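You operate a simulated robot arm through the tools that you are given. There is no shell and no other tool. Be economical: measure what you need, move in short steps, check, and stop when the job is done.

You run a simulated two-armed robot. Do the job below in one go: nothing can be reset, and whatever is moved stays where it is left.

Task
Take the lid off the glass jar and lay it down on the desk top.

It is judged by the outcome, as a careful person would: the job done as asked, and still so three seconds after it is handed in. It fails if anything else is knocked over, pushed out of place, dropped, spilled or broken. A push-on lid holds only when it is set on centred and level and pressed home; a screw cap is set on level and turned clockwise until tight.

Robot
Two 7-joint arms with two-finger parallel grippers on one trunk, on a base that drives. Base frame: it is fixed to the floor where the robot stands at the start and does not move with it; the origin is under the middle of the robot, x ahead of it, y to its left, z up. Readings come in mm, rad, newtons and seconds.
The left shoulder is at the start at [50, 161, 1123], the right one opposite. With the tool pointing down near the work surface each hand reaches from about 160 to 680 mm from the robot's upright axis, wherever it stands, measured 20 degrees to its own side. Payload 3.43 kg a hand.
The TCP of each hand is the grasp point between the finger pads, 30 mm short of the fingertips. In the tool frame z runs along the fingers and y along their closing line. Largest opening 94 mm; finger width 28, thickness 10; the body of the gripper, 50 by 96 mm, starts 55 mm behind the TCP.
Orientation is told as [roll, pitch, yaw] about the base's x, y, z axes, in that order, counted from this pose: with the fingers straight down and closing along the base's y, the tool's x points along the base's -x, its y along +y and its z along -z.

Tools
- The arms move only by the tool drive_tool. It takes "left_targets", "right_targets" or both (then of equal length, played together; a hand with none holds still); each is one flat list of numbers, 7 for each row, row after row: the shift along the base's x, y, z in units of 30 mm (1.0 is 30 mm), then the turn, a rotation vector about the base's x, y, z in units of 4 degrees (1.0 is 4 degrees), then the closure, from 0 (fully open) to 1 (shut). In form: [dx, dy, dz, rx, ry, rz, fingers, dx, dy, dz, rx, ry, rz, fingers, ...]. A call has 1 to 12 rows; each row shifts and turns the commanded pose from where the row before left it. A call with a number of a shift or a turn outside -1 to 1 is refused whole. A row lasts 0.2 s, in which the tool goes at most 50 mm and 0.15 rad; a call with a longer step from one row to the next is refused whole, and so is a gripper value outside its range. A pose out of reach is approached as far as the arm can. The call stops where the force on the tool passes 40 N (or 10 N more than at its start, if that is more) or the arm is blocked; 0.2 s more then pass. Each finger travels about 45 mm/s and halts on what it meets, pressing with about 33 N; the grip force reading is that of the motor and also rises with nothing between the fingers. The clock runs only during rows and for 0.2 s after the last one: add rows that do not move to give the fingers time. The reply holds the time, the measured pose of the TCP, the force on the tool along the base axes, the opening and the grip force, in the units named above and with some noise, with the torque about the TCP (base axes, N m) and any sound that the robot's microphone picked up.
- Cameras (640 x 400 px; columns grow to the right, rows downward): "scene" is now at [126.9, 61.3, 1276.9]; the picture's right is [0.54, -0.84, 0.00], its down [-0.36, -0.23, -0.90] and it looks along [0.76, 0.49, -0.43] (base axes); focal length 274 px, centre (320, 200). "left" rides on the left gripper at [76, -14, -102] in its tool frame; the picture's right is [0.18, 0.98, 0.00], its down [-0.75, 0.14, -0.64] and it looks along [-0.63, 0.12, 0.77] (tool axes); focal length 243 px, centre (320, 200). "right" rides on the right gripper at [76, 14, -102] in its tool frame; the picture's right is [-0.18, 0.98, 0.00], its down [-0.75, -0.14, -0.64] and it looks along [-0.63, -0.12, 0.77] (tool axes); focal length 243 px, centre (320, 200). There is no depth. A picture from a camera that has moved, and an enlarged one, comes with that camera's place and axes in the base frame and with its lens. The place of the scene camera against the robot may be out by one fixed shift of up to 25 mm in any direction.
- capture(camera): a new picture of that camera. It takes no simulated time.
- lift_body(by): slides the trunk up (or, below 0, down) by that many mm; the arms and the scene camera ride with it, the base frame stays. It gives what a move gives, with no picture.
- base_move(legs): drives the robot by 1 to 6 legs, each [ahead, left, turn to the left] in mm, mm and rad, along the robot's own axes; the way and the turn of a leg run together, so that a leg with both is an arc; at most 1500 mm and 3.142 rad a leg. The arms and the cameras ride along, it lands a little off, and it stops where it bumps. It gives what a move gives.
- pan_tilt(pan, tilt): turns the head with the scene camera to pan (to the left, within 1.396 rad either way) and tilt (down, from -0.506 to 1.204), counted from straight ahead of the robot. It gives what a move gives.
- zoom(camera, box): a new picture of the part [left, top, right, bottom] of that camera's present view, enlarged. It takes no simulated time.
- job_done(): hands the job in; it is judged then, once.

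Work in short steps. Places have to be worked out from the pictures, the camera data and where the tool is seen: move nearer, look again, correct. Check each grasp and each placing, and mend what went wrong. You have 120 turns and 92 pictures in all, those below and enlarged ones among them. Open the grippers and draw the arms clear of the work before you hand the job in, unless the task says otherwise; then end with one line.

The tools are called after "Request:" as a command line: name --argument value ..., lists and objects as JSON in quotes. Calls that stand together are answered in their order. drive_tool: Moves the arms, as the interface text tells. Its arguments: {"type":"object","properties":{"left_targets":{"type":"array","items":{"type":"number"}},"right_targets":{"type":"array","items":{"type":"number"}}},"required":[]} The other tools are called the same way: lift_body (by) slides the trunk up or down; base_move (legs) drives the base; pan_tilt (pan, tilt) turns the head that bears the scene camera; capture (camera) takes a picture; zoom (camera, box) takes an enlarged picture of a part of a camera's view; job_done () hands the job in.

At the start:

```text
time_s: 0.0
left_eef_pos: [311.7, 364.6, 1107.4]
left_tool_rot: [-0.002, -0.001, 0.0]
left_contact_force: [-0.7, -0.3, -1.0]
left_wrist_torque: [0.03, 0.01, 0.05]
left_opening: 93.9
left_finger_force: 0.0
right_eef_pos: [409.2, 13.0, 1019.8]
right_tool_rot: [0.0, 0.002, 0.0]
right_contact_force: [0.5, 0.2, 0.2]
right_wrist_torque: [-0.02, -0.01, 0.0]
right_opening: 94.0
right_finger_force: 0.1
trunk travel left (down, up): [-150.0, 117.0]
robot x, y, heading: [0.6, -0.3, -0.004]
head pan, tilt: [0.571, 0.443]
```

scene: 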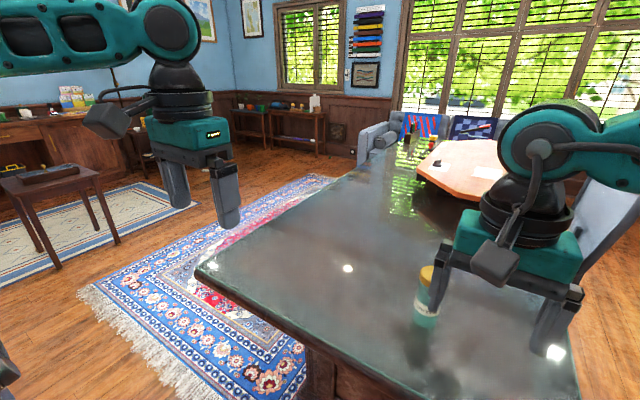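
right: 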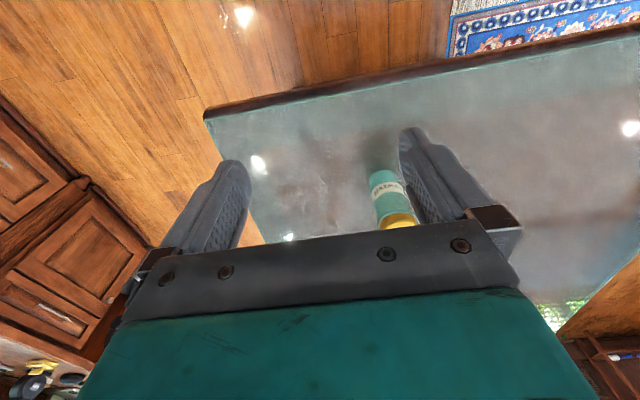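
left: 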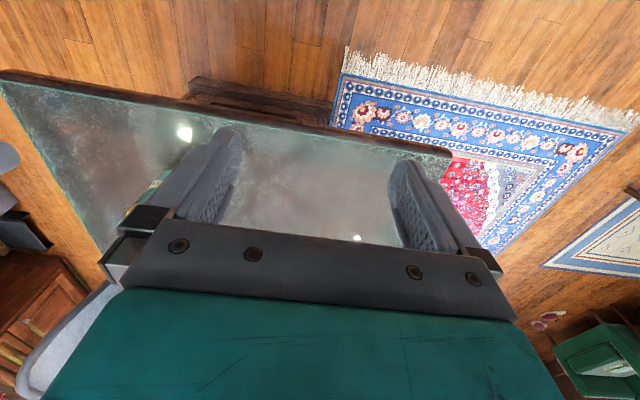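

The jar with a yellow lid stands near scene pixel (426,295), left of the right hand. I zoom in on it from both cameras.

Request:
zoom --camera "scene" --box '[380, 240, 480, 340]'

Request:
zoom --camera "right" --box '[330, 130, 450, 250]'

```text
4.00 times, centred on (430, 290) of scene
camera zoom: at [126.9, 61.3, 1276.9], right [0.54, -0.84, 0.0], down [-0.36, -0.23, -0.9], along [0.76, 0.49, -0.43], focal length 1095 px, centre (-120, -160)
```

zoom: 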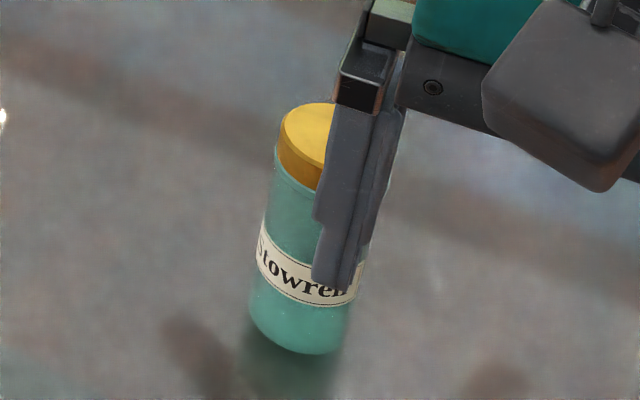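

```text
3.33 times, centred on (390, 190) of right
camera zoom: at [332.2, 26.8, 1121.2], right [0.18, 0.98, 0.0], down [0.75, -0.14, 0.64], along [0.63, -0.12, -0.77], focal length 809 px, centre (87, 233)
```

zoom: 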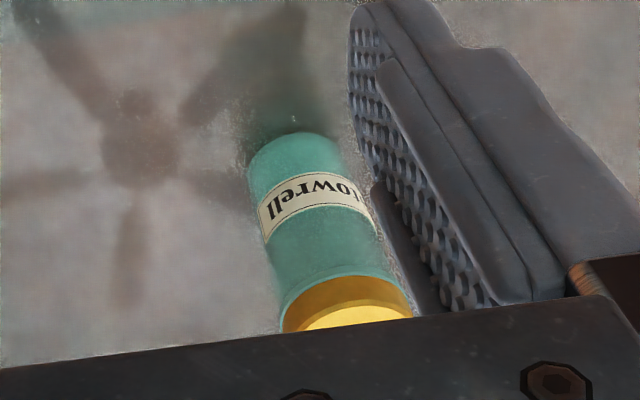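

The right hand blocks the scene view of the jar; rough triangulation puts the jar near x 650, y 105. I move the right hand to its side and bring the left hand over towards y≈110, high up.

Request:
drive_tool --right_targets '[0, -1, 0.3, 0, 0, 0, 0, 0, -1, 0.3, 0, 0, 0, 0, 0, -1, 0.3, 0, 0, 0, 0, 0, -1, 0, 0, 0, 0, 0, 0, -1, 0, 0, 0, 0, 0, 0, -1, 0, 0, 0, 0, 0, 0, -1, 0, 0, 0, 0, 0, 0, -1, 0, 0, 0, 0, 0]' --left_targets '[0, 0, 0, 0, 0, 0, 0, 0, 0, 0, 0, 0, 0, 0, 0, 0, 0, 0, 0, 0, 0, 0.5, -1, 0, 0, 0, 0, 0, 0.5, -1, 0, 0, 0, 0, 0, 0.5, -1, 0, 0, 0, 0, 0, 0.5, -1, 0, 0, 0, 0, 0, 0.5, -1, 0, 0, 0, 0, 0]'

Request:
capture --camera "scene"

Request:
capture --camera "left"

```text
time_s: 1.8
left_eef_pos: [387.9, 212.4, 1106.7]
left_tool_rot: [-0.002, 0.0, -0.002]
left_contact_force: [0.4, -0.7, 0.0]
left_wrist_torque: [0.0, -0.01, 0.04]
left_opening: 94.0
left_finger_force: 0.0
right_eef_pos: [407.3, -226.2, 1045.2]
right_tool_rot: [0.0, 0.0, -0.001]
right_contact_force: [-0.2, 0.2, -0.4]
right_wrist_torque: [0.04, -0.03, 0.01]
right_opening: 94.0
right_finger_force: 0.0
trunk travel left (down, up): [-150.0, 117.0]
robot x, y, heading: [1.3, 0.1, -0.004]
head pan, tilt: [0.571, 0.443]
```

```text
86 pictures are left
camera scene: at [127.2, 60.4, 1276.9], right [0.54, -0.84, 0.0], down [-0.36, -0.23, -0.9], along [0.76, 0.49, -0.43], focal length 274 px, centre (320, 200)
```

scene: 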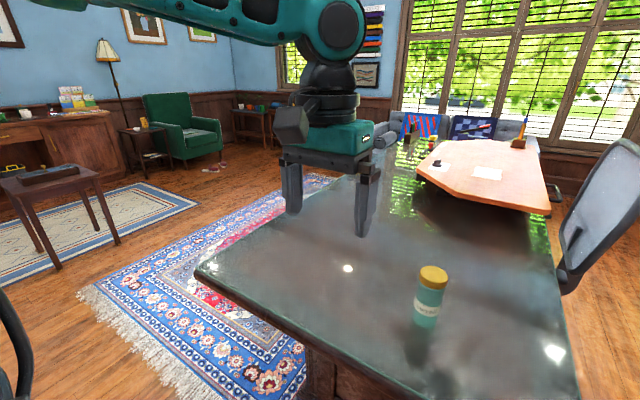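

```text
85 pictures are left
camera left: at [311.5, 199.4, 1207.7], right [-0.18, 0.98, 0.0], down [0.75, 0.14, 0.64], along [0.63, 0.12, -0.77], focal length 243 px, centre (320, 200)
```

left: 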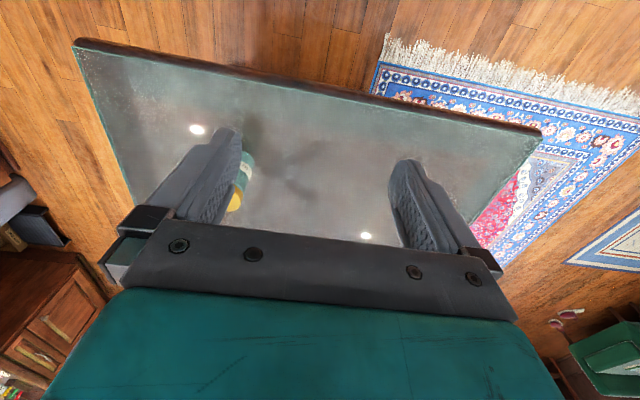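

Now both views show the jar clear. I zoom for exact pixels.

Request:
zoom --camera "scene" --box '[390, 255, 470, 335]'

Request:
drive_tool --left_targets '[0, -1, 0, 0, 0, 0, 0, 0, -1, 0, 0, 0, 0, 0, 0, -1, 0, 0, 0, 0, 0]'

Request:
zoom --camera "left" --box '[200, 100, 440, 250]'

```text
5.00 times, centred on (430, 295) of scene
camera zoom: at [127.2, 60.4, 1276.9], right [0.54, -0.84, 0.0], down [-0.36, -0.23, -0.9], along [0.76, 0.49, -0.43], focal length 1369 px, centre (-230, -275)
```

zoom: 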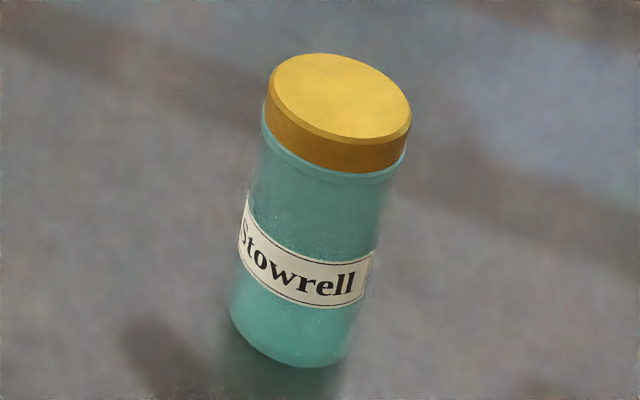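

```text
time_s: 2.6
left_eef_pos: [384.7, 125.3, 1106.4]
left_tool_rot: [-0.001, 0.002, 0.001]
left_contact_force: [-0.5, 1.0, 0.1]
left_wrist_torque: [-0.03, 0.0, 0.03]
left_opening: 93.8
left_finger_force: 0.0
right_eef_pos: [407.4, -225.4, 1046.2]
right_tool_rot: [0.001, 0.0, 0.0]
right_contact_force: [-0.2, -0.9, -0.1]
right_wrist_torque: [-0.01, 0.03, 0.0]
right_opening: 94.0
right_finger_force: 0.0
trunk travel left (down, up): [-150.0, 117.0]
robot x, y, heading: [-0.2, -2.7, 0.004]
head pan, tilt: [0.571, 0.443]
```

```text
2.67 times, centred on (320, 175) of left
camera zoom: at [308.9, 110.9, 1207.9], right [-0.18, 0.98, 0.0], down [0.75, 0.14, 0.64], along [0.63, 0.12, -0.77], focal length 647 px, centre (320, 267)
```

zoom: 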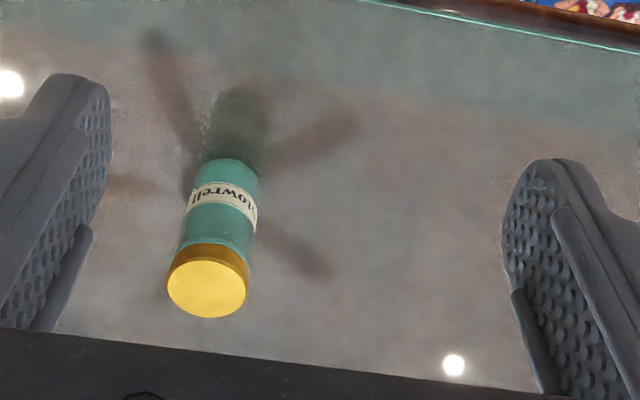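

Hand-camera rays put the lid top near x 595, y 92, z ≈ 890, desk about z 760, lid about 50 mm across. I move the left hand nearer for a better fix.

Request:
drive_tool --left_targets '[1, -0.5, -0.7, 0, 0, 0, 0, 1, -0.3, -0.7, 0, 0, 0, 0, 1, 0, -0.6, 0, 0, 0, 0]'

Request:
capture --camera "left"

Request:
zoom --camera "left" --box '[240, 100, 400, 240]'

```text
time_s: 3.4
left_eef_pos: [456.8, 130.4, 1042.1]
left_tool_rot: [-0.001, -0.002, -0.001]
left_contact_force: [0.1, 0.5, 0.2]
left_wrist_torque: [-0.02, 0.03, 0.0]
left_opening: 94.1
left_finger_force: 0.0
left hand out of reach, approached as far as the arm can: row 2, 3
right_eef_pos: [407.4, -225.1, 1045.9]
right_tool_rot: [0.001, 0.001, 0.0]
right_contact_force: [0.5, -0.5, -0.2]
right_wrist_torque: [-0.05, 0.0, 0.0]
right_opening: 93.9
right_finger_force: 0.1
trunk travel left (down, up): [-150.0, 117.0]
robot x, y, heading: [-2.8, -2.9, 0.002]
head pan, tilt: [0.571, 0.443]
```

```text
82 pictures are left
camera left: at [380.2, 116.9, 1143.5], right [-0.18, 0.98, 0.0], down [0.75, 0.14, 0.64], along [0.63, 0.12, -0.77], focal length 243 px, centre (320, 200)
```

left: 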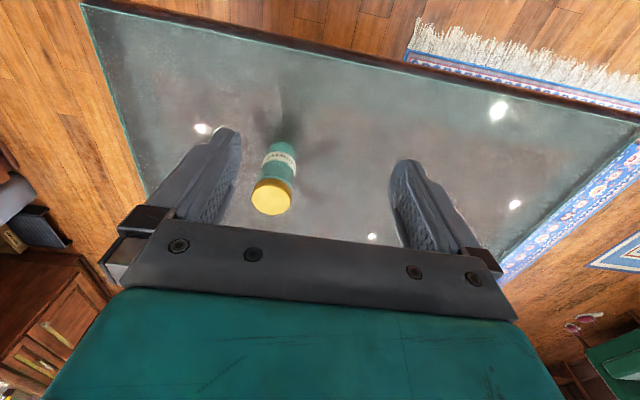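

```text
2.86 times, centred on (320, 170) of left
camera zoom: at [380.2, 116.9, 1143.5], right [-0.18, 0.98, 0.0], down [0.75, 0.14, 0.64], along [0.63, 0.12, -0.77], focal length 693 px, centre (320, 286)
```

zoom: 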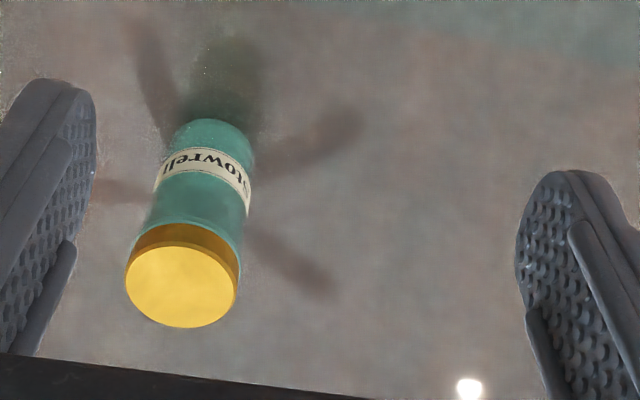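

Two views agree: lid top centre ≈ (601, 92, 889), lid ~54 mm wide and ~17 mm high, desk ≈ 757, desk's near edge x≈435. I test the left hand's reach by lowering and advancing, staying well above the jar.

Request:
drive_tool --left_targets '[0, 0, -1, 0, 0, 0, 0, 0, -0.4, -1, 0, 0, 0, 0, 0.7, -0.5, 0, 0, 0, 0, 0, 1, -0.3, 0, 0, 0, 0, 0]'

Request:
zoom --camera "left" --box '[200, 100, 400, 240]'

```text
time_s: 4.4
left_eef_pos: [470.7, 143.3, 991.7]
left_tool_rot: [-0.003, -0.002, 0.001]
left_contact_force: [-0.9, 0.4, 0.1]
left_wrist_torque: [0.02, 0.02, 0.0]
left_opening: 94.0
left_finger_force: 0.1
left hand out of reach, approached as far as the arm can: row 2, 3, 4
right_eef_pos: [408.1, -226.1, 1045.3]
right_tool_rot: [0.0, 0.001, 0.0]
right_contact_force: [0.1, 1.2, -0.5]
right_wrist_torque: [0.03, 0.01, 0.02]
right_opening: 94.1
right_finger_force: 0.1
trunk travel left (down, up): [-150.0, 117.0]
robot x, y, heading: [3.1, 1.8, -0.003]
head pan, tilt: [0.571, 0.443]
```

```text
2.86 times, centred on (300, 170) of left
camera zoom: at [392.9, 129.0, 1093.0], right [-0.18, 0.98, 0.0], down [0.75, 0.14, 0.64], along [0.63, 0.12, -0.77], focal length 693 px, centre (377, 286)
```

zoom: 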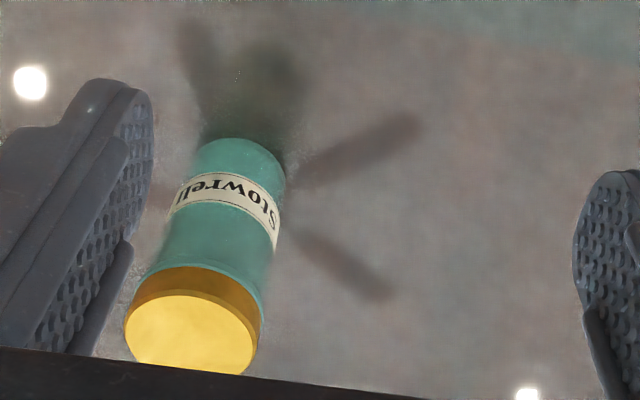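

The left arm gets stuck in this posture. I move it a bit outward and lower, away from the jar, to see whether reach opens up near the work surface.

Request:
drive_tool --left_targets '[-0.3, 1, 0, 0, 0, 0, 0, 0, 1, -0.5, 0, 0, 0, 0, 0, 1, -0.8, 0, 0, 0, 0, 0.5, 0, -0.8, 0, 0, 0, 0, 1, 0, 0, 0, 0, 0, 0, 1, 0, 0, 0, 0, 0, 0]'

Request:
pan_tilt --pan 0.1 --tilt 1.1

Request:
capture --camera "scene"

```text
time_s: 5.8
left_eef_pos: [534.0, 235.6, 927.7]
left_tool_rot: [-0.001, -0.002, 0.001]
left_contact_force: [-0.1, 0.1, 0.9]
left_wrist_torque: [-0.03, 0.03, -0.02]
left_opening: 94.2
left_finger_force: 0.1
left hand out of reach, approached as far as the arm can: row 6
right_eef_pos: [407.7, -226.8, 1046.8]
right_tool_rot: [0.0, 0.0, 0.0]
right_contact_force: [-0.8, 0.6, 0.6]
right_wrist_torque: [-0.01, 0.01, 0.02]
right_opening: 94.3
right_finger_force: 0.0
trunk travel left (down, up): [-150.0, 117.0]
robot x, y, heading: [0.3, -1.6, 0.0]
head pan, tilt: [0.571, 0.443]
```

```text
time_s: 6.8
left_eef_pos: [534.5, 235.0, 929.5]
left_tool_rot: [-0.001, -0.001, 0.0]
left_contact_force: [-0.1, 0.9, -0.2]
left_wrist_torque: [-0.01, -0.01, 0.0]
left_opening: 94.0
left_finger_force: 0.1
right_eef_pos: [407.5, -227.5, 1045.1]
right_tool_rot: [-0.001, -0.001, 0.0]
right_contact_force: [-0.2, -0.2, -0.3]
right_wrist_torque: [0.03, -0.02, 0.01]
right_opening: 93.9
right_finger_force: 0.2
trunk travel left (down, up): [-150.0, 117.0]
robot x, y, heading: [-0.4, -3.7, -0.004]
head pan, tilt: [0.099, 1.1]
```

```text
79 pictures are left
camera scene: at [112.4, 17.8, 1224.1], right [0.1, -0.99, 0.0], down [-0.89, -0.09, -0.45], along [0.45, 0.05, -0.89], focal length 274 px, centre (320, 200)
```

scene: 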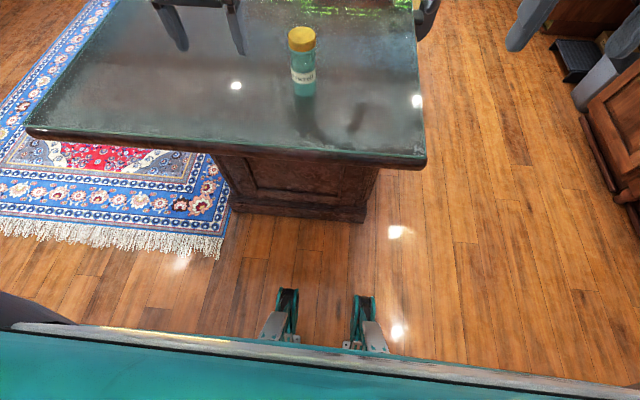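

The base has plenty of room (pedestal foot at x≈650, overhang well above the base, torso front ≈125). I raise the left hand and retract it, then drive ahead 200 and left 40 so the jar sits in easy reach of both hands.

Request:
drive_tool --left_targets '[-1, 0.3, 1, 0, 0, 0, 0, -1, 0, 1, 0, 0, 0, 0, -1, 0, 1, 0, 0, 0, 0, -1, 0, 0.5, 0, 0, 0, 0]'

Request:
base_move --legs '[[200, 40, 0]]'

Request:
capture --camera "scene"

```text
time_s: 7.8
left_eef_pos: [412.0, 243.0, 1035.8]
left_tool_rot: [0.0, 0.0, 0.001]
left_contact_force: [-0.3, -0.1, 0.2]
left_wrist_torque: [-0.04, -0.02, 0.01]
left_opening: 94.2
left_finger_force: 0.0
right_eef_pos: [406.8, -227.2, 1045.7]
right_tool_rot: [0.0, 0.001, 0.0]
right_contact_force: [-0.2, -0.3, 0.5]
right_wrist_torque: [0.01, 0.03, -0.02]
right_opening: 94.2
right_finger_force: 0.0
trunk travel left (down, up): [-150.0, 117.0]
robot x, y, heading: [-1.4, 4.6, -0.006]
head pan, tilt: [0.099, 1.1]
```

```text
time_s: 9.5
left_eef_pos: [617.4, 283.3, 1034.8]
left_tool_rot: [0.0, -0.001, 0.003]
left_contact_force: [-0.1, 0.2, 0.2]
left_wrist_torque: [-0.01, 0.02, 0.0]
left_opening: 93.9
left_finger_force: 0.2
right_eef_pos: [612.8, -183.6, 1045.9]
right_tool_rot: [0.001, 0.001, 0.003]
right_contact_force: [0.5, 0.1, -0.6]
right_wrist_torque: [-0.03, 0.0, 0.02]
right_opening: 94.0
right_finger_force: 0.0
trunk travel left (down, up): [-150.0, 117.0]
robot x, y, heading: [203.8, 43.3, 0.004]
head pan, tilt: [0.099, 1.1]
```

```text
78 pictures are left
camera scene: at [317.7, 58.4, 1224.0], right [0.1, -0.99, 0.0], down [-0.89, -0.09, -0.45], along [0.45, 0.05, -0.89], focal length 274 px, centre (320, 200)
```

scene: 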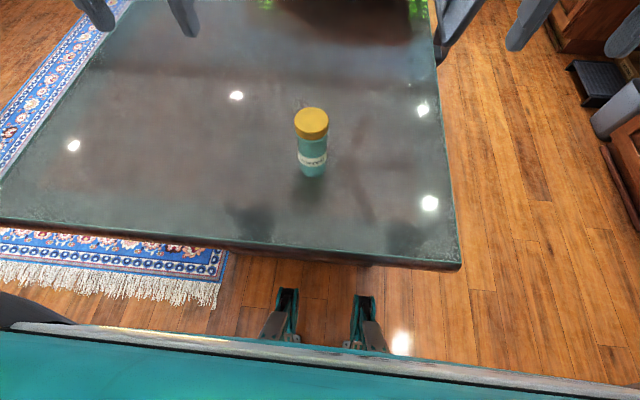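

Now I bring the right hand back, over and pitched 50° forward, to a spot behind the jar for a later body grip, staying at z≈1010 meanwhile.

Request:
drive_tool --right_targets '[-1, 0.3, -0.1, 0, -1, 0, 0, -1, 0.5, -0.1, 0, -1, 0, 0, -1, 0.7, -0.1, 0, -1, 0, 0, -1, 0.8, -0.1, 0, -1, 0, 0, -1, 0.9, -0.1, 0, -1, 0, 0, -1, 1, -0.1, 0, -1, 0, 0, -0.3, 1, -0.1, 0, -1, 0, 0, 0, 1, -0.1, 0, -1, 0, 0, 0, 1, -0.1, 0, -1, 0, 0, 0, 0.9, -0.1, 0, -1, 0, 0, 0, 0.7, -0.1, 0, -1, 0, 0, 0, 0.4, -0.1, 0, -1, 0, 0]'

Request:
zoom --camera "scene" --box '[210, 60, 430, 220]'

Request:
capture --camera "right"

```text
time_s: 12.3
left_eef_pos: [617.5, 284.2, 1035.5]
left_tool_rot: [0.0, 0.002, 0.004]
left_contact_force: [-0.7, 0.3, -0.4]
left_wrist_torque: [-0.01, 0.01, 0.01]
left_opening: 93.9
left_finger_force: 0.0
right_eef_pos: [479.4, 109.5, 1042.6]
right_tool_rot: [0.058, -0.835, -0.131]
right_contact_force: [-1.2, -0.1, 0.0]
right_wrist_torque: [0.04, -0.02, -0.02]
right_opening: 94.1
right_finger_force: 0.0
right hand out of reach, approached as far as the arm can: row 4, 5, 6
trunk travel left (down, up): [-150.0, 117.0]
robot x, y, heading: [206.4, 41.4, 0.007]
head pan, tilt: [0.099, 1.1]
stopped in row 12 (right hand): the arm was blocked; the commanded pose is now the measured one
```

```text
2.50 times, centred on (320, 140) of scene
camera zoom: at [317.1, 58.3, 1224.1], right [0.1, -0.99, 0.0], down [-0.89, -0.09, -0.45], along [0.45, 0.05, -0.89], focal length 684 px, centre (320, 350)
```

zoom: 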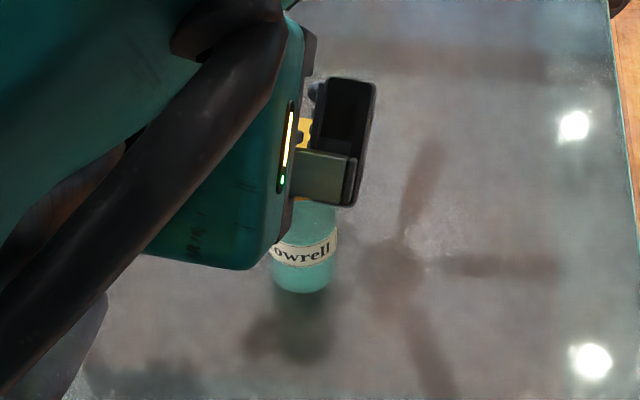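

```text
76 pictures are left
camera right: at [352.4, 132.9, 1055.3], right [0.21, 0.96, 0.17], down [0.01, -0.18, 0.98], along [0.98, -0.2, -0.05], focal length 243 px, centre (320, 200)
```

right: 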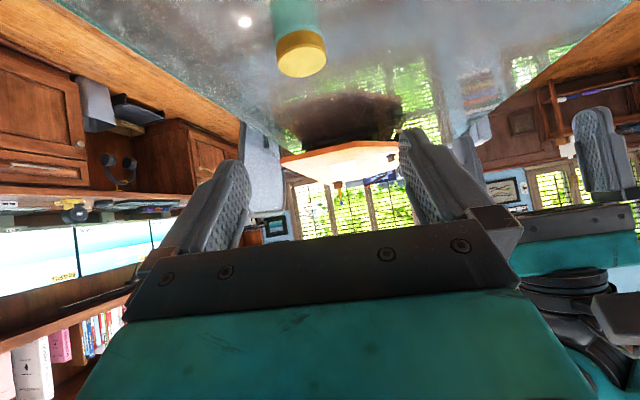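

The forward-pitched pose crowds the robot's own body. A diagonal approach from the right suits the right arm better, so I swing that hand back right while yawing it left 48°.

Request:
drive_tool --right_targets '[0, -0.7, 0, 0, 0, 0, 0, 0, -1, 0, 0, 0, 0.5, 0, 0, -1, 0, 0, 0, 1, 0, 0, -1, 0, 0, 0, 1, 0, 0, -1, 0, 0, 0, 1, 0, 0, -0.7, 0, 0, 0, 1, 0, 0, -0.3, 0, 0, 0, 1, 0, 0, 0, 0, 0, 0, 1, 0, 0, 0, 0, 0, 0, 1, 0, 0, 0, 0, 0, 0, 1, 0, 0, 0, 0, 0, 0, 1, 0, 0, 0, 0, 0, 0, 1, 0]'

Request:
capture --camera "scene"

Request:
capture --camera "right"

```text
time_s: 14.9
left_eef_pos: [616.7, 282.5, 1036.2]
left_tool_rot: [0.0, -0.001, 0.002]
left_contact_force: [-0.4, 0.3, -0.6]
left_wrist_torque: [0.01, 0.02, -0.01]
left_opening: 94.0
left_finger_force: 0.1
right_eef_pos: [536.1, 24.5, 1075.8]
right_tool_rot: [0.055, -0.833, 0.609]
right_contact_force: [-0.3, 0.4, 1.3]
right_wrist_torque: [0.02, 0.0, -0.03]
right_opening: 94.1
right_finger_force: 0.1
right hand out of reach, approached as far as the arm can: row 4, 5, 6, 7, 8, 9
trunk travel left (down, up): [-150.0, 117.0]
robot x, y, heading: [205.7, 39.5, -0.001]
head pan, tilt: [0.099, 1.1]
```

```text
75 pictures are left
camera scene: at [317.2, 58.2, 1224.1], right [0.1, -0.99, 0.0], down [-0.89, -0.09, -0.45], along [0.45, 0.05, -0.89], focal length 274 px, centre (320, 200)
```

scene: 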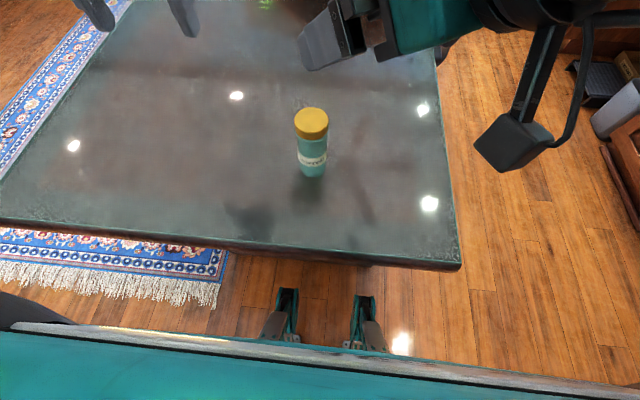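

```text
74 pictures are left
camera right: at [423.7, -42.0, 1089.1], right [-0.49, 0.85, 0.17], down [0.13, -0.12, 0.98], along [0.86, 0.51, -0.05], focal length 243 px, centre (320, 200)
```

right: 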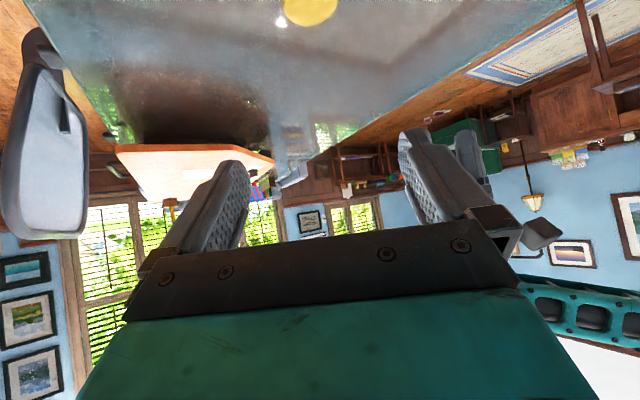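

The right hand is now at a good diagonal attitude. I level the closing line, pitch 4° more, and move to a pre-grasp about 150 mm back along the approach line at (495, 18, 901).

Request:
drive_tool --right_targets '[-0.7, -0.1, 0, -0.436, -0.304, -0.583, 0, -0.67, -0.1, -0.8, 0.574, -0.819, 0, 0, 0, 0, -1, 0, 0, 0, 0, 0, 0, -1, 0, 0, 0, 0, 0, 0, -1, 0, 0, 0, 0, 0, 0, -1, 0, 0, 0, 0, 0, 0, -1, 0, 0, 0, 0]'

Request:
capture --camera "right"

Request:
capture --camera "scene"

```text
time_s: 16.5
left_eef_pos: [616.3, 283.8, 1036.2]
left_tool_rot: [0.001, 0.0, 0.004]
left_contact_force: [-0.6, -0.3, 0.9]
left_wrist_torque: [0.0, -0.03, 0.0]
left_opening: 94.1
left_finger_force: 0.0
right_eef_pos: [529.7, 59.4, 921.4]
right_tool_rot: [0.004, -0.903, 0.606]
right_contact_force: [0.2, 0.1, -0.5]
right_wrist_torque: [0.0, 0.02, 0.01]
right_opening: 93.8
right_finger_force: 0.0
right hand out of reach, approached as far as the arm can: row 1, 2, 3
trunk travel left (down, up): [-150.0, 117.0]
robot x, y, heading: [205.1, 38.6, 0.004]
head pan, tilt: [0.099, 1.1]
```

```text
73 pictures are left
camera right: at [416.0, -2.8, 925.2], right [-0.47, 0.87, 0.15], down [0.05, -0.14, 0.99], along [0.88, 0.47, 0.02], focal length 243 px, centre (320, 200)
```

right: 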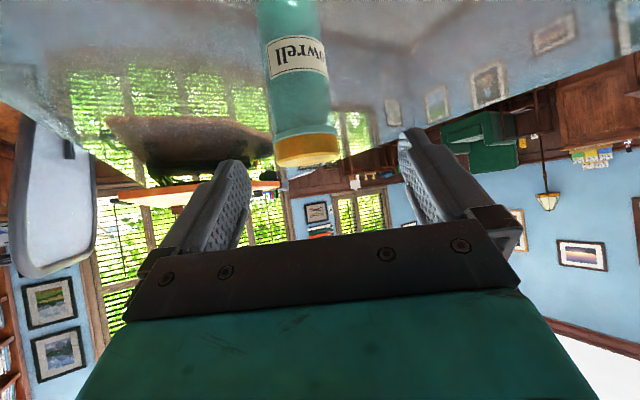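

```text
72 pictures are left
camera scene: at [317.2, 58.3, 1224.1], right [0.1, -0.99, 0.0], down [-0.89, -0.09, -0.45], along [0.45, 0.05, -0.89], focal length 274 px, centre (320, 200)
```

scene: 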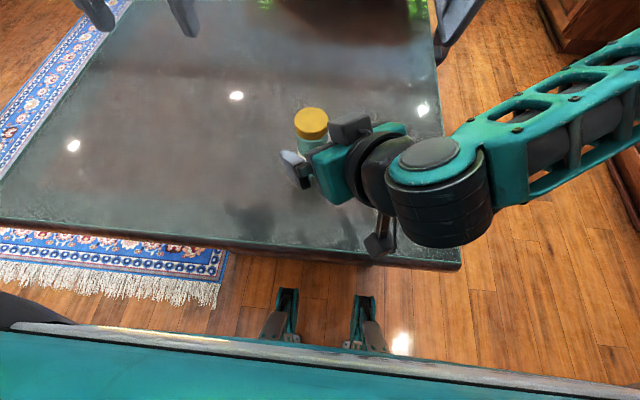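

The jar lies ~14 mm off the finger mid-plane (by both estimate and image) and 78 mm ahead horizontally. I shift sideways to centre, then lower to z≈808, still behind the jar.

Request:
drive_tool --right_targets '[0.27, -0.38, 0, 0, 0, 0, 0, 0, 0, -0.95, 0, 0, 0, 0, 0, 0, -0.95, 0, 0, 0, 0, 0, 0, -0.95, 0, 0, 0, 0, 0, 0, -0.9, 0, 0, 0, 0]'

Request:
capture --camera "right"

Request:
capture --camera "scene"

```text
time_s: 17.7
left_eef_pos: [617.1, 283.6, 1036.2]
left_tool_rot: [0.001, 0.002, 0.003]
left_contact_force: [0.9, -0.4, -0.7]
left_wrist_torque: [-0.01, 0.01, -0.01]
left_opening: 94.0
left_finger_force: 0.0
right_eef_pos: [540.8, 47.5, 911.6]
right_tool_rot: [0.001, -0.904, 0.605]
right_contact_force: [0.6, 0.3, -0.7]
right_wrist_torque: [0.0, -0.02, 0.0]
right_opening: 94.2
right_finger_force: 0.0
right hand out of reach, approached as far as the arm can: row 2, 3, 4, 5
trunk travel left (down, up): [-150.0, 117.0]
robot x, y, heading: [205.0, 39.6, 0.004]
head pan, tilt: [0.099, 1.1]
```

```text
71 pictures are left
camera right: at [426.1, -15.2, 915.3], right [-0.47, 0.87, 0.15], down [0.05, -0.14, 0.99], along [0.88, 0.47, 0.02], focal length 243 px, centre (320, 200)
```

right: 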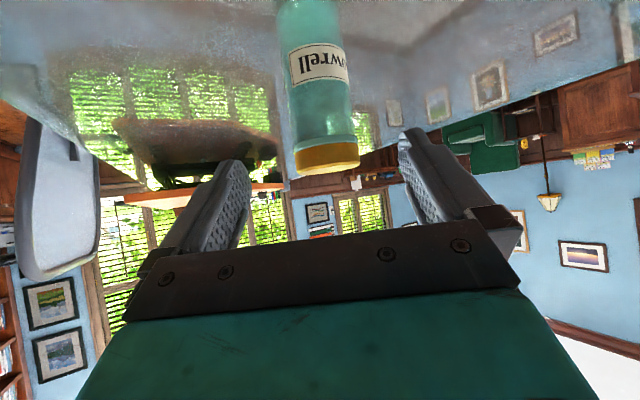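

```text
70 pictures are left
camera scene: at [317.2, 58.4, 1224.1], right [0.1, -0.99, 0.0], down [-0.89, -0.09, -0.45], along [0.45, 0.05, -0.89], focal length 274 px, centre (320, 200)
```

scene: 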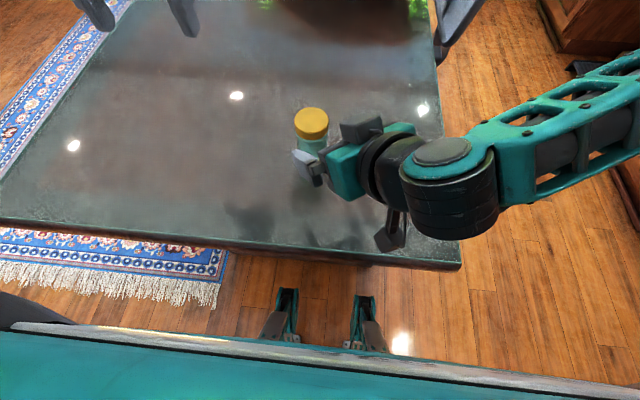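

The arm's posture won't go lower, but the trunk can: I lower it 100 mm, which carries the hand straight down (tips stay ~15 mm clear of the jar).

Request:
lift_body --by -60

Request:
capture --camera "right"

Request:
capture --camera "scene"

```text
time_s: 18.7
left_eef_pos: [616.6, 284.2, 976.1]
left_tool_rot: [-0.001, -0.001, 0.004]
left_contact_force: [0.5, 0.4, 0.0]
left_wrist_torque: [0.01, -0.01, -0.02]
left_opening: 93.7
left_finger_force: 0.0
right_eef_pos: [540.6, 46.8, 853.1]
right_tool_rot: [0.002, -0.904, 0.608]
right_contact_force: [1.2, 0.5, 0.0]
right_wrist_torque: [-0.04, 0.02, -0.01]
right_opening: 94.0
right_finger_force: 0.3
trunk travel left (down, up): [-90.0, 177.0]
robot x, y, heading: [203.9, 38.2, 0.003]
head pan, tilt: [0.099, 1.1]
```

```text
69 pictures are left
camera right: at [426.0, -15.1, 855.4], right [-0.47, 0.87, 0.15], down [0.05, -0.14, 0.99], along [0.88, 0.47, 0.02], focal length 243 px, centre (320, 200)
```

right: 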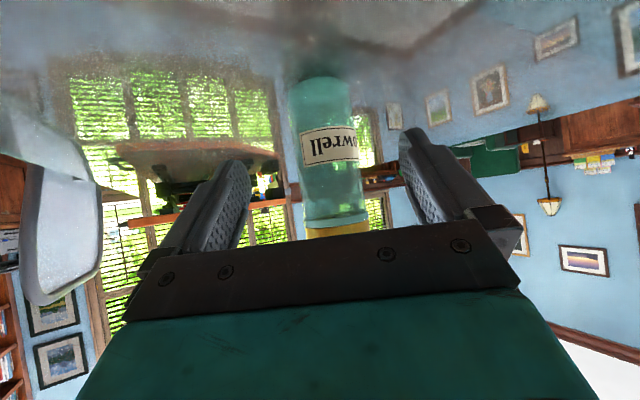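

```text
68 pictures are left
camera scene: at [317.0, 58.4, 1164.1], right [0.1, -0.99, 0.0], down [-0.89, -0.09, -0.45], along [0.45, 0.05, -0.89], focal length 274 px, centre (320, 200)
```

scene: 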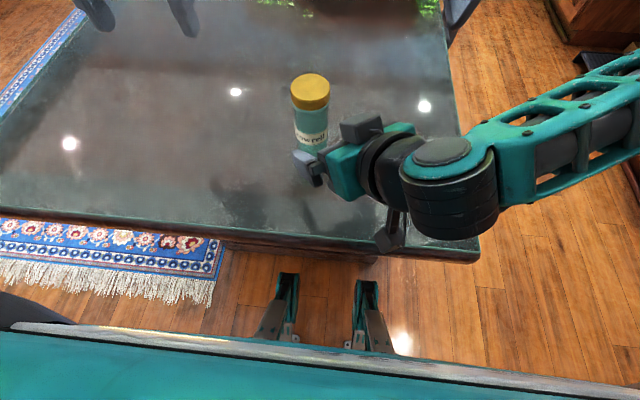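

The mid-plane still lines up with the jar; desk seems ≈765. I lower another 38 mm to TCP z≈815.

Request:
lift_body --by -38

Request:
capture --camera "right"

Request:
zoom --camera "scene" --box '[220, 40, 460, 280]'

```text
time_s: 19.5
left_eef_pos: [616.0, 283.3, 937.6]
left_tool_rot: [-0.001, 0.0, 0.003]
left_contact_force: [0.4, -0.2, -0.3]
left_wrist_torque: [0.01, 0.0, 0.0]
left_opening: 93.9
left_finger_force: 0.0
right_eef_pos: [539.8, 46.9, 813.8]
right_tool_rot: [0.002, -0.904, 0.608]
right_contact_force: [0.0, -0.4, -0.5]
right_wrist_torque: [0.0, -0.01, -0.01]
right_opening: 94.0
right_finger_force: 0.0
trunk travel left (down, up): [-52.0, 215.0]
robot x, y, heading: [203.2, 41.8, -0.0]
head pan, tilt: [0.099, 1.1]
```

```text
67 pictures are left
camera right: at [426.0, -15.1, 817.4], right [-0.47, 0.87, 0.15], down [0.05, -0.14, 0.99], along [0.88, 0.47, 0.02], focal length 243 px, centre (320, 200)
```

right: 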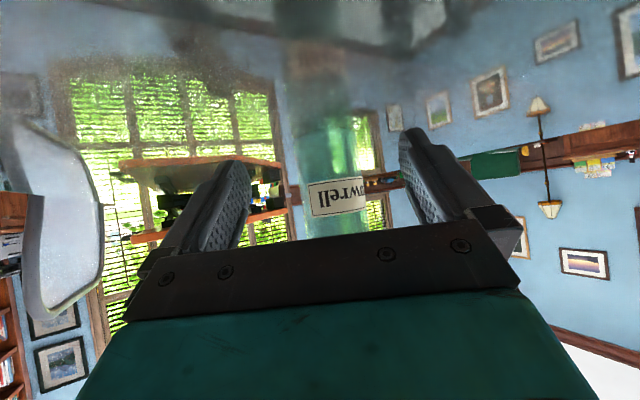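

```text
1.67 times, centred on (340, 160) of scene
camera zoom: at [317.0, 58.4, 1126.1], right [0.1, -0.99, 0.0], down [-0.89, -0.09, -0.45], along [0.45, 0.05, -0.89], focal length 456 px, centre (287, 267)
```

zoom: 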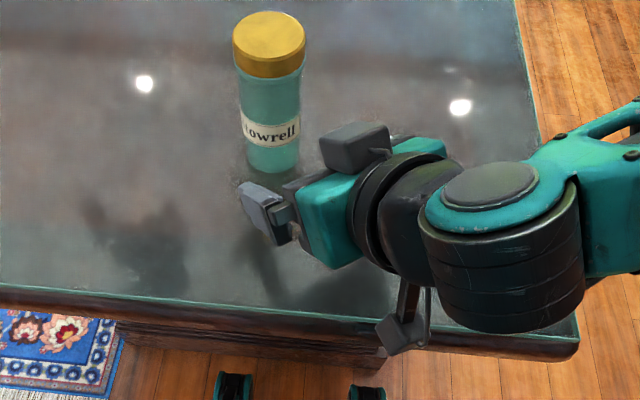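

Desk ≈760 and the hand is clear of it. I want to identify the dark box beside the gripper's upper right before advancing.

Request:
zoom --camera "scene" --box '[300, 100, 400, 200]'

Request:
capture --camera "left"

```text
4.00 times, centred on (350, 150) of scene
camera zoom: at [317.0, 58.4, 1126.1], right [0.1, -0.99, 0.0], down [-0.89, -0.09, -0.45], along [0.45, 0.05, -0.89], focal length 1095 px, centre (200, 400)
```

zoom: 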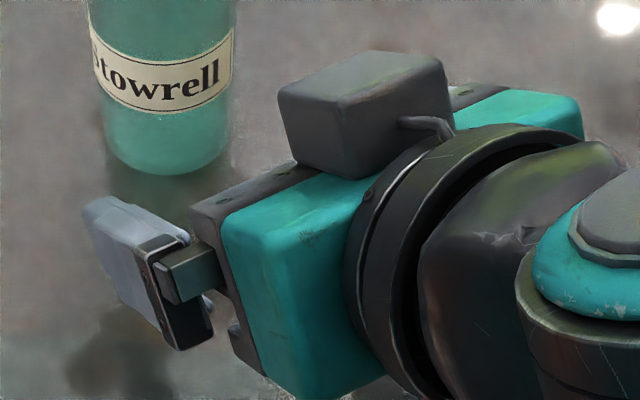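

```text
64 pictures are left
camera left: at [539.7, 269.5, 1039.1], right [-0.19, 0.98, 0.0], down [0.75, 0.14, 0.64], along [0.63, 0.12, -0.77], focal length 243 px, centre (320, 200)
```

left: 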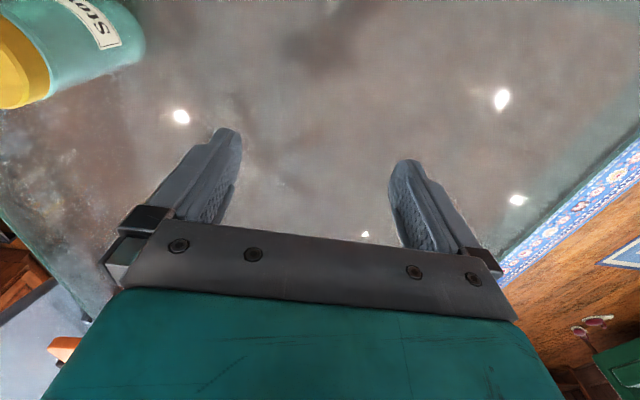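

There is a box on the gripper's top side that would meet the lid at this steep angle. A flatter grip (~15° below horizontal) a bit higher on the jar avoids that; I raise 30 mm and back the hand off while flattening it.

Request:
lift_body --by 30

Request:
drive_tool --right_targets '[-0.3, -0.2, 0, 0.57, -0.82, 0, 0, 0, 0, 0, 0.57, -0.82, 0, 0, 0, 0, 0, 0.57, -0.82, 0, 0, 0, 0, 0, 0.57, -0.82, 0, 0, 0, 0, 0, 0.57, -0.82, 0, 0, 0, 0, 0, 0.46, -0.66, 0, 0]'

Request:
capture --camera "scene"

```text
time_s: 20.2
left_eef_pos: [616.4, 283.5, 967.5]
left_tool_rot: [0.0, -0.001, 0.004]
left_contact_force: [-0.1, 0.6, -0.1]
left_wrist_torque: [0.01, -0.03, -0.02]
left_opening: 94.1
left_finger_force: 0.0
right_eef_pos: [540.5, 47.2, 843.4]
right_tool_rot: [0.002, -0.905, 0.606]
right_contact_force: [0.0, 0.0, -0.1]
right_wrist_torque: [-0.02, 0.0, 0.0]
right_opening: 93.7
right_finger_force: 0.1
trunk travel left (down, up): [-82.0, 185.0]
robot x, y, heading: [208.3, 40.2, 0.011]
head pan, tilt: [0.099, 1.1]
```

```text
time_s: 21.6
left_eef_pos: [617.0, 282.9, 967.9]
left_tool_rot: [-0.002, 0.001, 0.003]
left_contact_force: [0.8, -0.3, -0.1]
left_wrist_torque: [0.03, 0.0, 0.0]
left_opening: 94.1
left_finger_force: 0.1
right_eef_pos: [540.5, 46.2, 843.6]
right_tool_rot: [0.001, -0.905, 0.607]
right_contact_force: [0.3, -0.1, -1.1]
right_wrist_torque: [0.01, 0.01, 0.02]
right_opening: 93.8
right_finger_force: 0.0
right hand out of reach, approached as far as the arm can: row 1, 2, 3, 4, 5, 6
trunk travel left (down, up): [-82.0, 185.0]
robot x, y, heading: [203.4, 40.4, 0.004]
head pan, tilt: [0.099, 1.1]
```

```text
63 pictures are left
camera scene: at [317.2, 58.4, 1156.1], right [0.1, -0.99, 0.0], down [-0.89, -0.09, -0.45], along [0.45, 0.05, -0.89], focal length 274 px, centre (320, 200)
```

scene: 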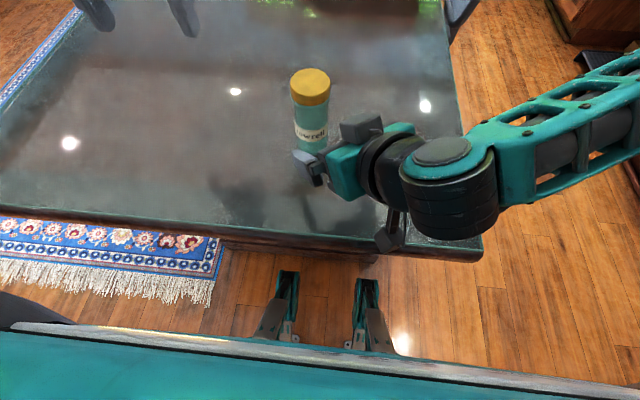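

The wrist is at a limit here. Approaching more from the right (pointing towards +y) lines up with the forearm, so I swing the hand around the jar to its right side while yawing left.

Request:
drive_tool --right_targets '[0.1, -0.5, 0, 0, 0, 1, 0, 0.1, -0.5, 0, 0, 0, 1, 0, 0.2, -0.4, 0, 0, 0, 1, 0, 0.2, -0.4, 0, 0, 0, 1, 0, 0.2, -0.2, 0, 0, 0, 1, 0, 0.2, -0.2, 0, 0, 0, 1, 0, 0.2, 0, 0, 0, 0, 1, 0, 0.2, 0, 0, 0, 0, 1, 0, 0.2, 0, 0, 0, 0, 1, 0, 0.2, 0, 0, 0, 0, 1, 0, 0.2, 0, 0, 0, 0, 1, 0, 0, 0, 0, 0, 0, 1, 0]'

Request:
capture --camera "scene"

```text
time_s: 24.2
left_eef_pos: [616.8, 283.8, 968.5]
left_tool_rot: [-0.001, 0.0, 0.004]
left_contact_force: [0.1, 1.1, -0.3]
left_wrist_torque: [-0.02, -0.03, 0.0]
left_opening: 94.0
left_finger_force: 0.0
right_eef_pos: [587.9, -3.5, 844.3]
right_tool_rot: [0.002, -0.911, 1.404]
right_contact_force: [0.6, -0.3, 0.8]
right_wrist_torque: [-0.06, -0.01, -0.02]
right_opening: 94.1
right_finger_force: 0.0
right hand out of reach, approached as far as the arm can: row 10
trunk travel left (down, up): [-82.0, 185.0]
robot x, y, heading: [202.4, 38.5, 0.003]
head pan, tilt: [0.099, 1.1]
```

```text
62 pictures are left
camera scene: at [317.2, 58.3, 1156.1], right [0.1, -0.99, 0.0], down [-0.89, -0.09, -0.45], along [0.45, 0.05, -0.89], focal length 274 px, centre (320, 200)
```

scene: 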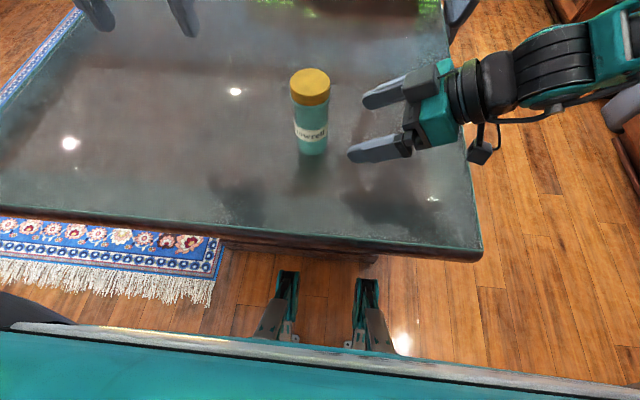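

Good, the right arm is now relaxed beside the jar. I flatten it 23° here.

Request:
drive_tool --right_targets '[0, 0, 0, 0.98, -0.166, 0, 0, 0, 0, 0, 0.98, -0.166, 0, 0, 0, 0, 0, 0.98, -0.166, 0, 0, 0, 0, 0, 0.98, -0.166, 0, 0, 0, 0, 0, 0.98, -0.166, 0, 0, 0, 0, 0, 0.75, -0.12, 0, 0]'

Request:
capture --camera "scene"

Request:
capture --camera "right"

```text
time_s: 25.6
left_eef_pos: [616.1, 283.5, 968.2]
left_tool_rot: [0.0, 0.0, 0.004]
left_contact_force: [0.3, 0.7, 0.1]
left_wrist_torque: [-0.01, 0.02, -0.02]
left_opening: 94.0
left_finger_force: 0.1
right_eef_pos: [587.3, -4.1, 845.6]
right_tool_rot: [-0.06, -1.304, 1.497]
right_contact_force: [-0.3, -0.7, -1.2]
right_wrist_torque: [0.01, 0.01, 0.0]
right_opening: 94.0
right_finger_force: 0.1
trunk travel left (down, up): [-82.0, 185.0]
robot x, y, heading: [203.7, 41.0, 0.005]
head pan, tilt: [0.099, 1.1]
```

```text
61 pictures are left
camera scene: at [317.2, 58.3, 1156.1], right [0.1, -0.99, 0.0], down [-0.89, -0.09, -0.45], along [0.45, 0.05, -0.89], focal length 274 px, centre (320, 200)
```

scene: 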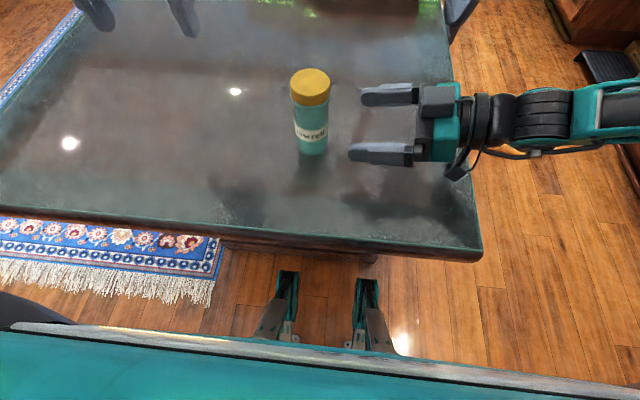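

```text
60 pictures are left
camera right: at [557.8, -121.1, 797.1], right [-0.97, 0.17, 0.16], down [0.07, -0.43, 0.9], along [0.23, 0.88, 0.41], focal length 243 px, centre (320, 200)
```

right: 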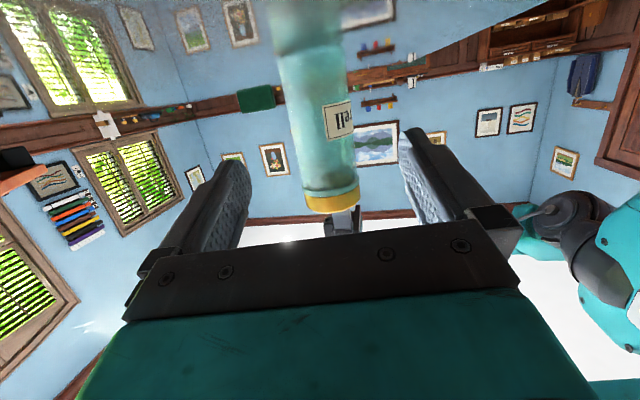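

The jar is centred within ~2 mm of the finger mid-plane, 97 mm ahead. I advance 60 mm with open fingers and look.

Request:
drive_tool --right_targets '[0.1, 0.66, -0.06, 0, 0, 0, 0, 0.1, 0.66, -0.06, 0, 0, 0, 0, 0.1, 0.66, -0.06, 0, 0, 0, 0]'

Request:
capture --camera "right"

Request:
zoom --camera "scene" --box '[240, 40, 440, 200]'

```text
time_s: 26.4
left_eef_pos: [616.0, 283.5, 969.8]
left_tool_rot: [-0.001, -0.001, 0.004]
left_contact_force: [0.3, 0.9, -0.1]
left_wrist_torque: [-0.01, -0.03, -0.01]
left_opening: 94.0
left_finger_force: 0.1
right_eef_pos: [596.7, 55.3, 842.3]
right_tool_rot: [-0.083, -1.307, 1.52]
right_contact_force: [-1.4, -15.7, 27.2]
right_wrist_torque: [-4.82, 0.79, 0.21]
right_opening: 93.9
right_finger_force: 0.0
trunk travel left (down, up): [-82.0, 185.0]
robot x, y, heading: [204.6, 41.6, 0.008]
head pan, tilt: [0.099, 1.1]
```

```text
59 pictures are left
camera right: at [566.9, -61.6, 794.0], right [-0.97, 0.18, 0.16], down [0.07, -0.43, 0.9], along [0.23, 0.88, 0.41], focal length 243 px, centre (320, 200)
```

right: 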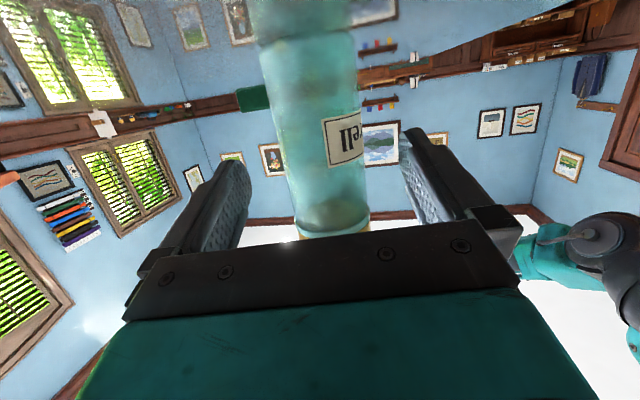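

```text
2.50 times, centred on (340, 120) of scene
camera zoom: at [315.7, 57.5, 1156.8], right [0.1, -0.99, 0.0], down [-0.89, -0.09, -0.46], along [0.45, 0.05, -0.89], focal length 684 px, centre (270, 400)
```

zoom: 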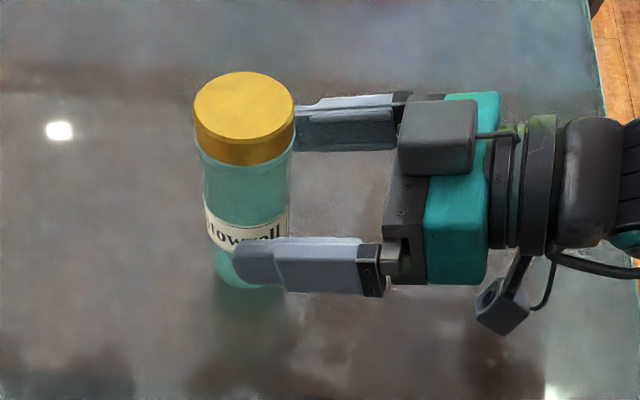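

Force reading shows the wrist-camera box pressing on the desk. I lift and back off slightly at once, then steepen the hand by 12° so the camera box rides higher.

Request:
drive_tool --right_targets '[0, -0.2, 0.5, 0, 0, 0, 0, 0, 0, 0, -0.99, 0.13, 0, 0, 0, 0, 0, -0.99, 0.13, 0, 0, 0, 0, 0, -0.99, 0.13, 0, 0, 0, 0, 0, 0, 0, 0, 0]'

Request:
zoom --camera "scene" --box '[240, 40, 440, 200]'

Request:
capture --camera "right"

```text
time_s: 27.6
left_eef_pos: [617.1, 283.3, 968.1]
left_tool_rot: [0.001, 0.001, 0.005]
left_contact_force: [0.5, -0.2, 0.9]
left_wrist_torque: [-0.01, 0.01, 0.02]
left_opening: 93.8
left_finger_force: 0.1
right_eef_pos: [595.1, 49.5, 853.6]
right_tool_rot: [-0.029, -1.094, 1.471]
right_contact_force: [0.1, 0.4, -0.1]
right_wrist_torque: [-0.02, 0.02, 0.02]
right_opening: 94.1
right_finger_force: 0.2
trunk travel left (down, up): [-82.0, 185.0]
robot x, y, heading: [206.5, 37.4, -0.0]
head pan, tilt: [0.099, 1.1]
```

```text
2.50 times, centred on (340, 120) of scene
camera zoom: at [317.2, 58.4, 1156.1], right [0.1, -0.99, 0.0], down [-0.89, -0.09, -0.45], along [0.45, 0.05, -0.89], focal length 684 px, centre (270, 400)
```

zoom: 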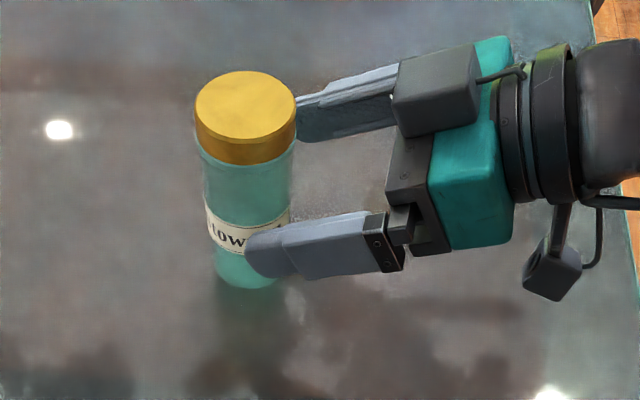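

```text
56 pictures are left
camera right: at [565.0, -74.7, 832.7], right [-0.97, 0.21, 0.15], down [0.1, -0.24, 0.97], along [0.24, 0.95, 0.21], focal length 243 px, centre (320, 200)
```

right: 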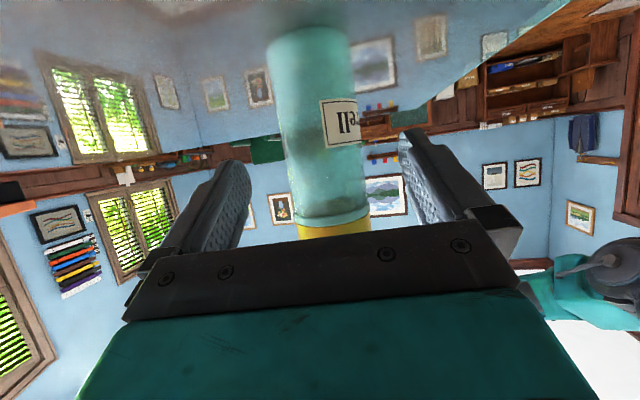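

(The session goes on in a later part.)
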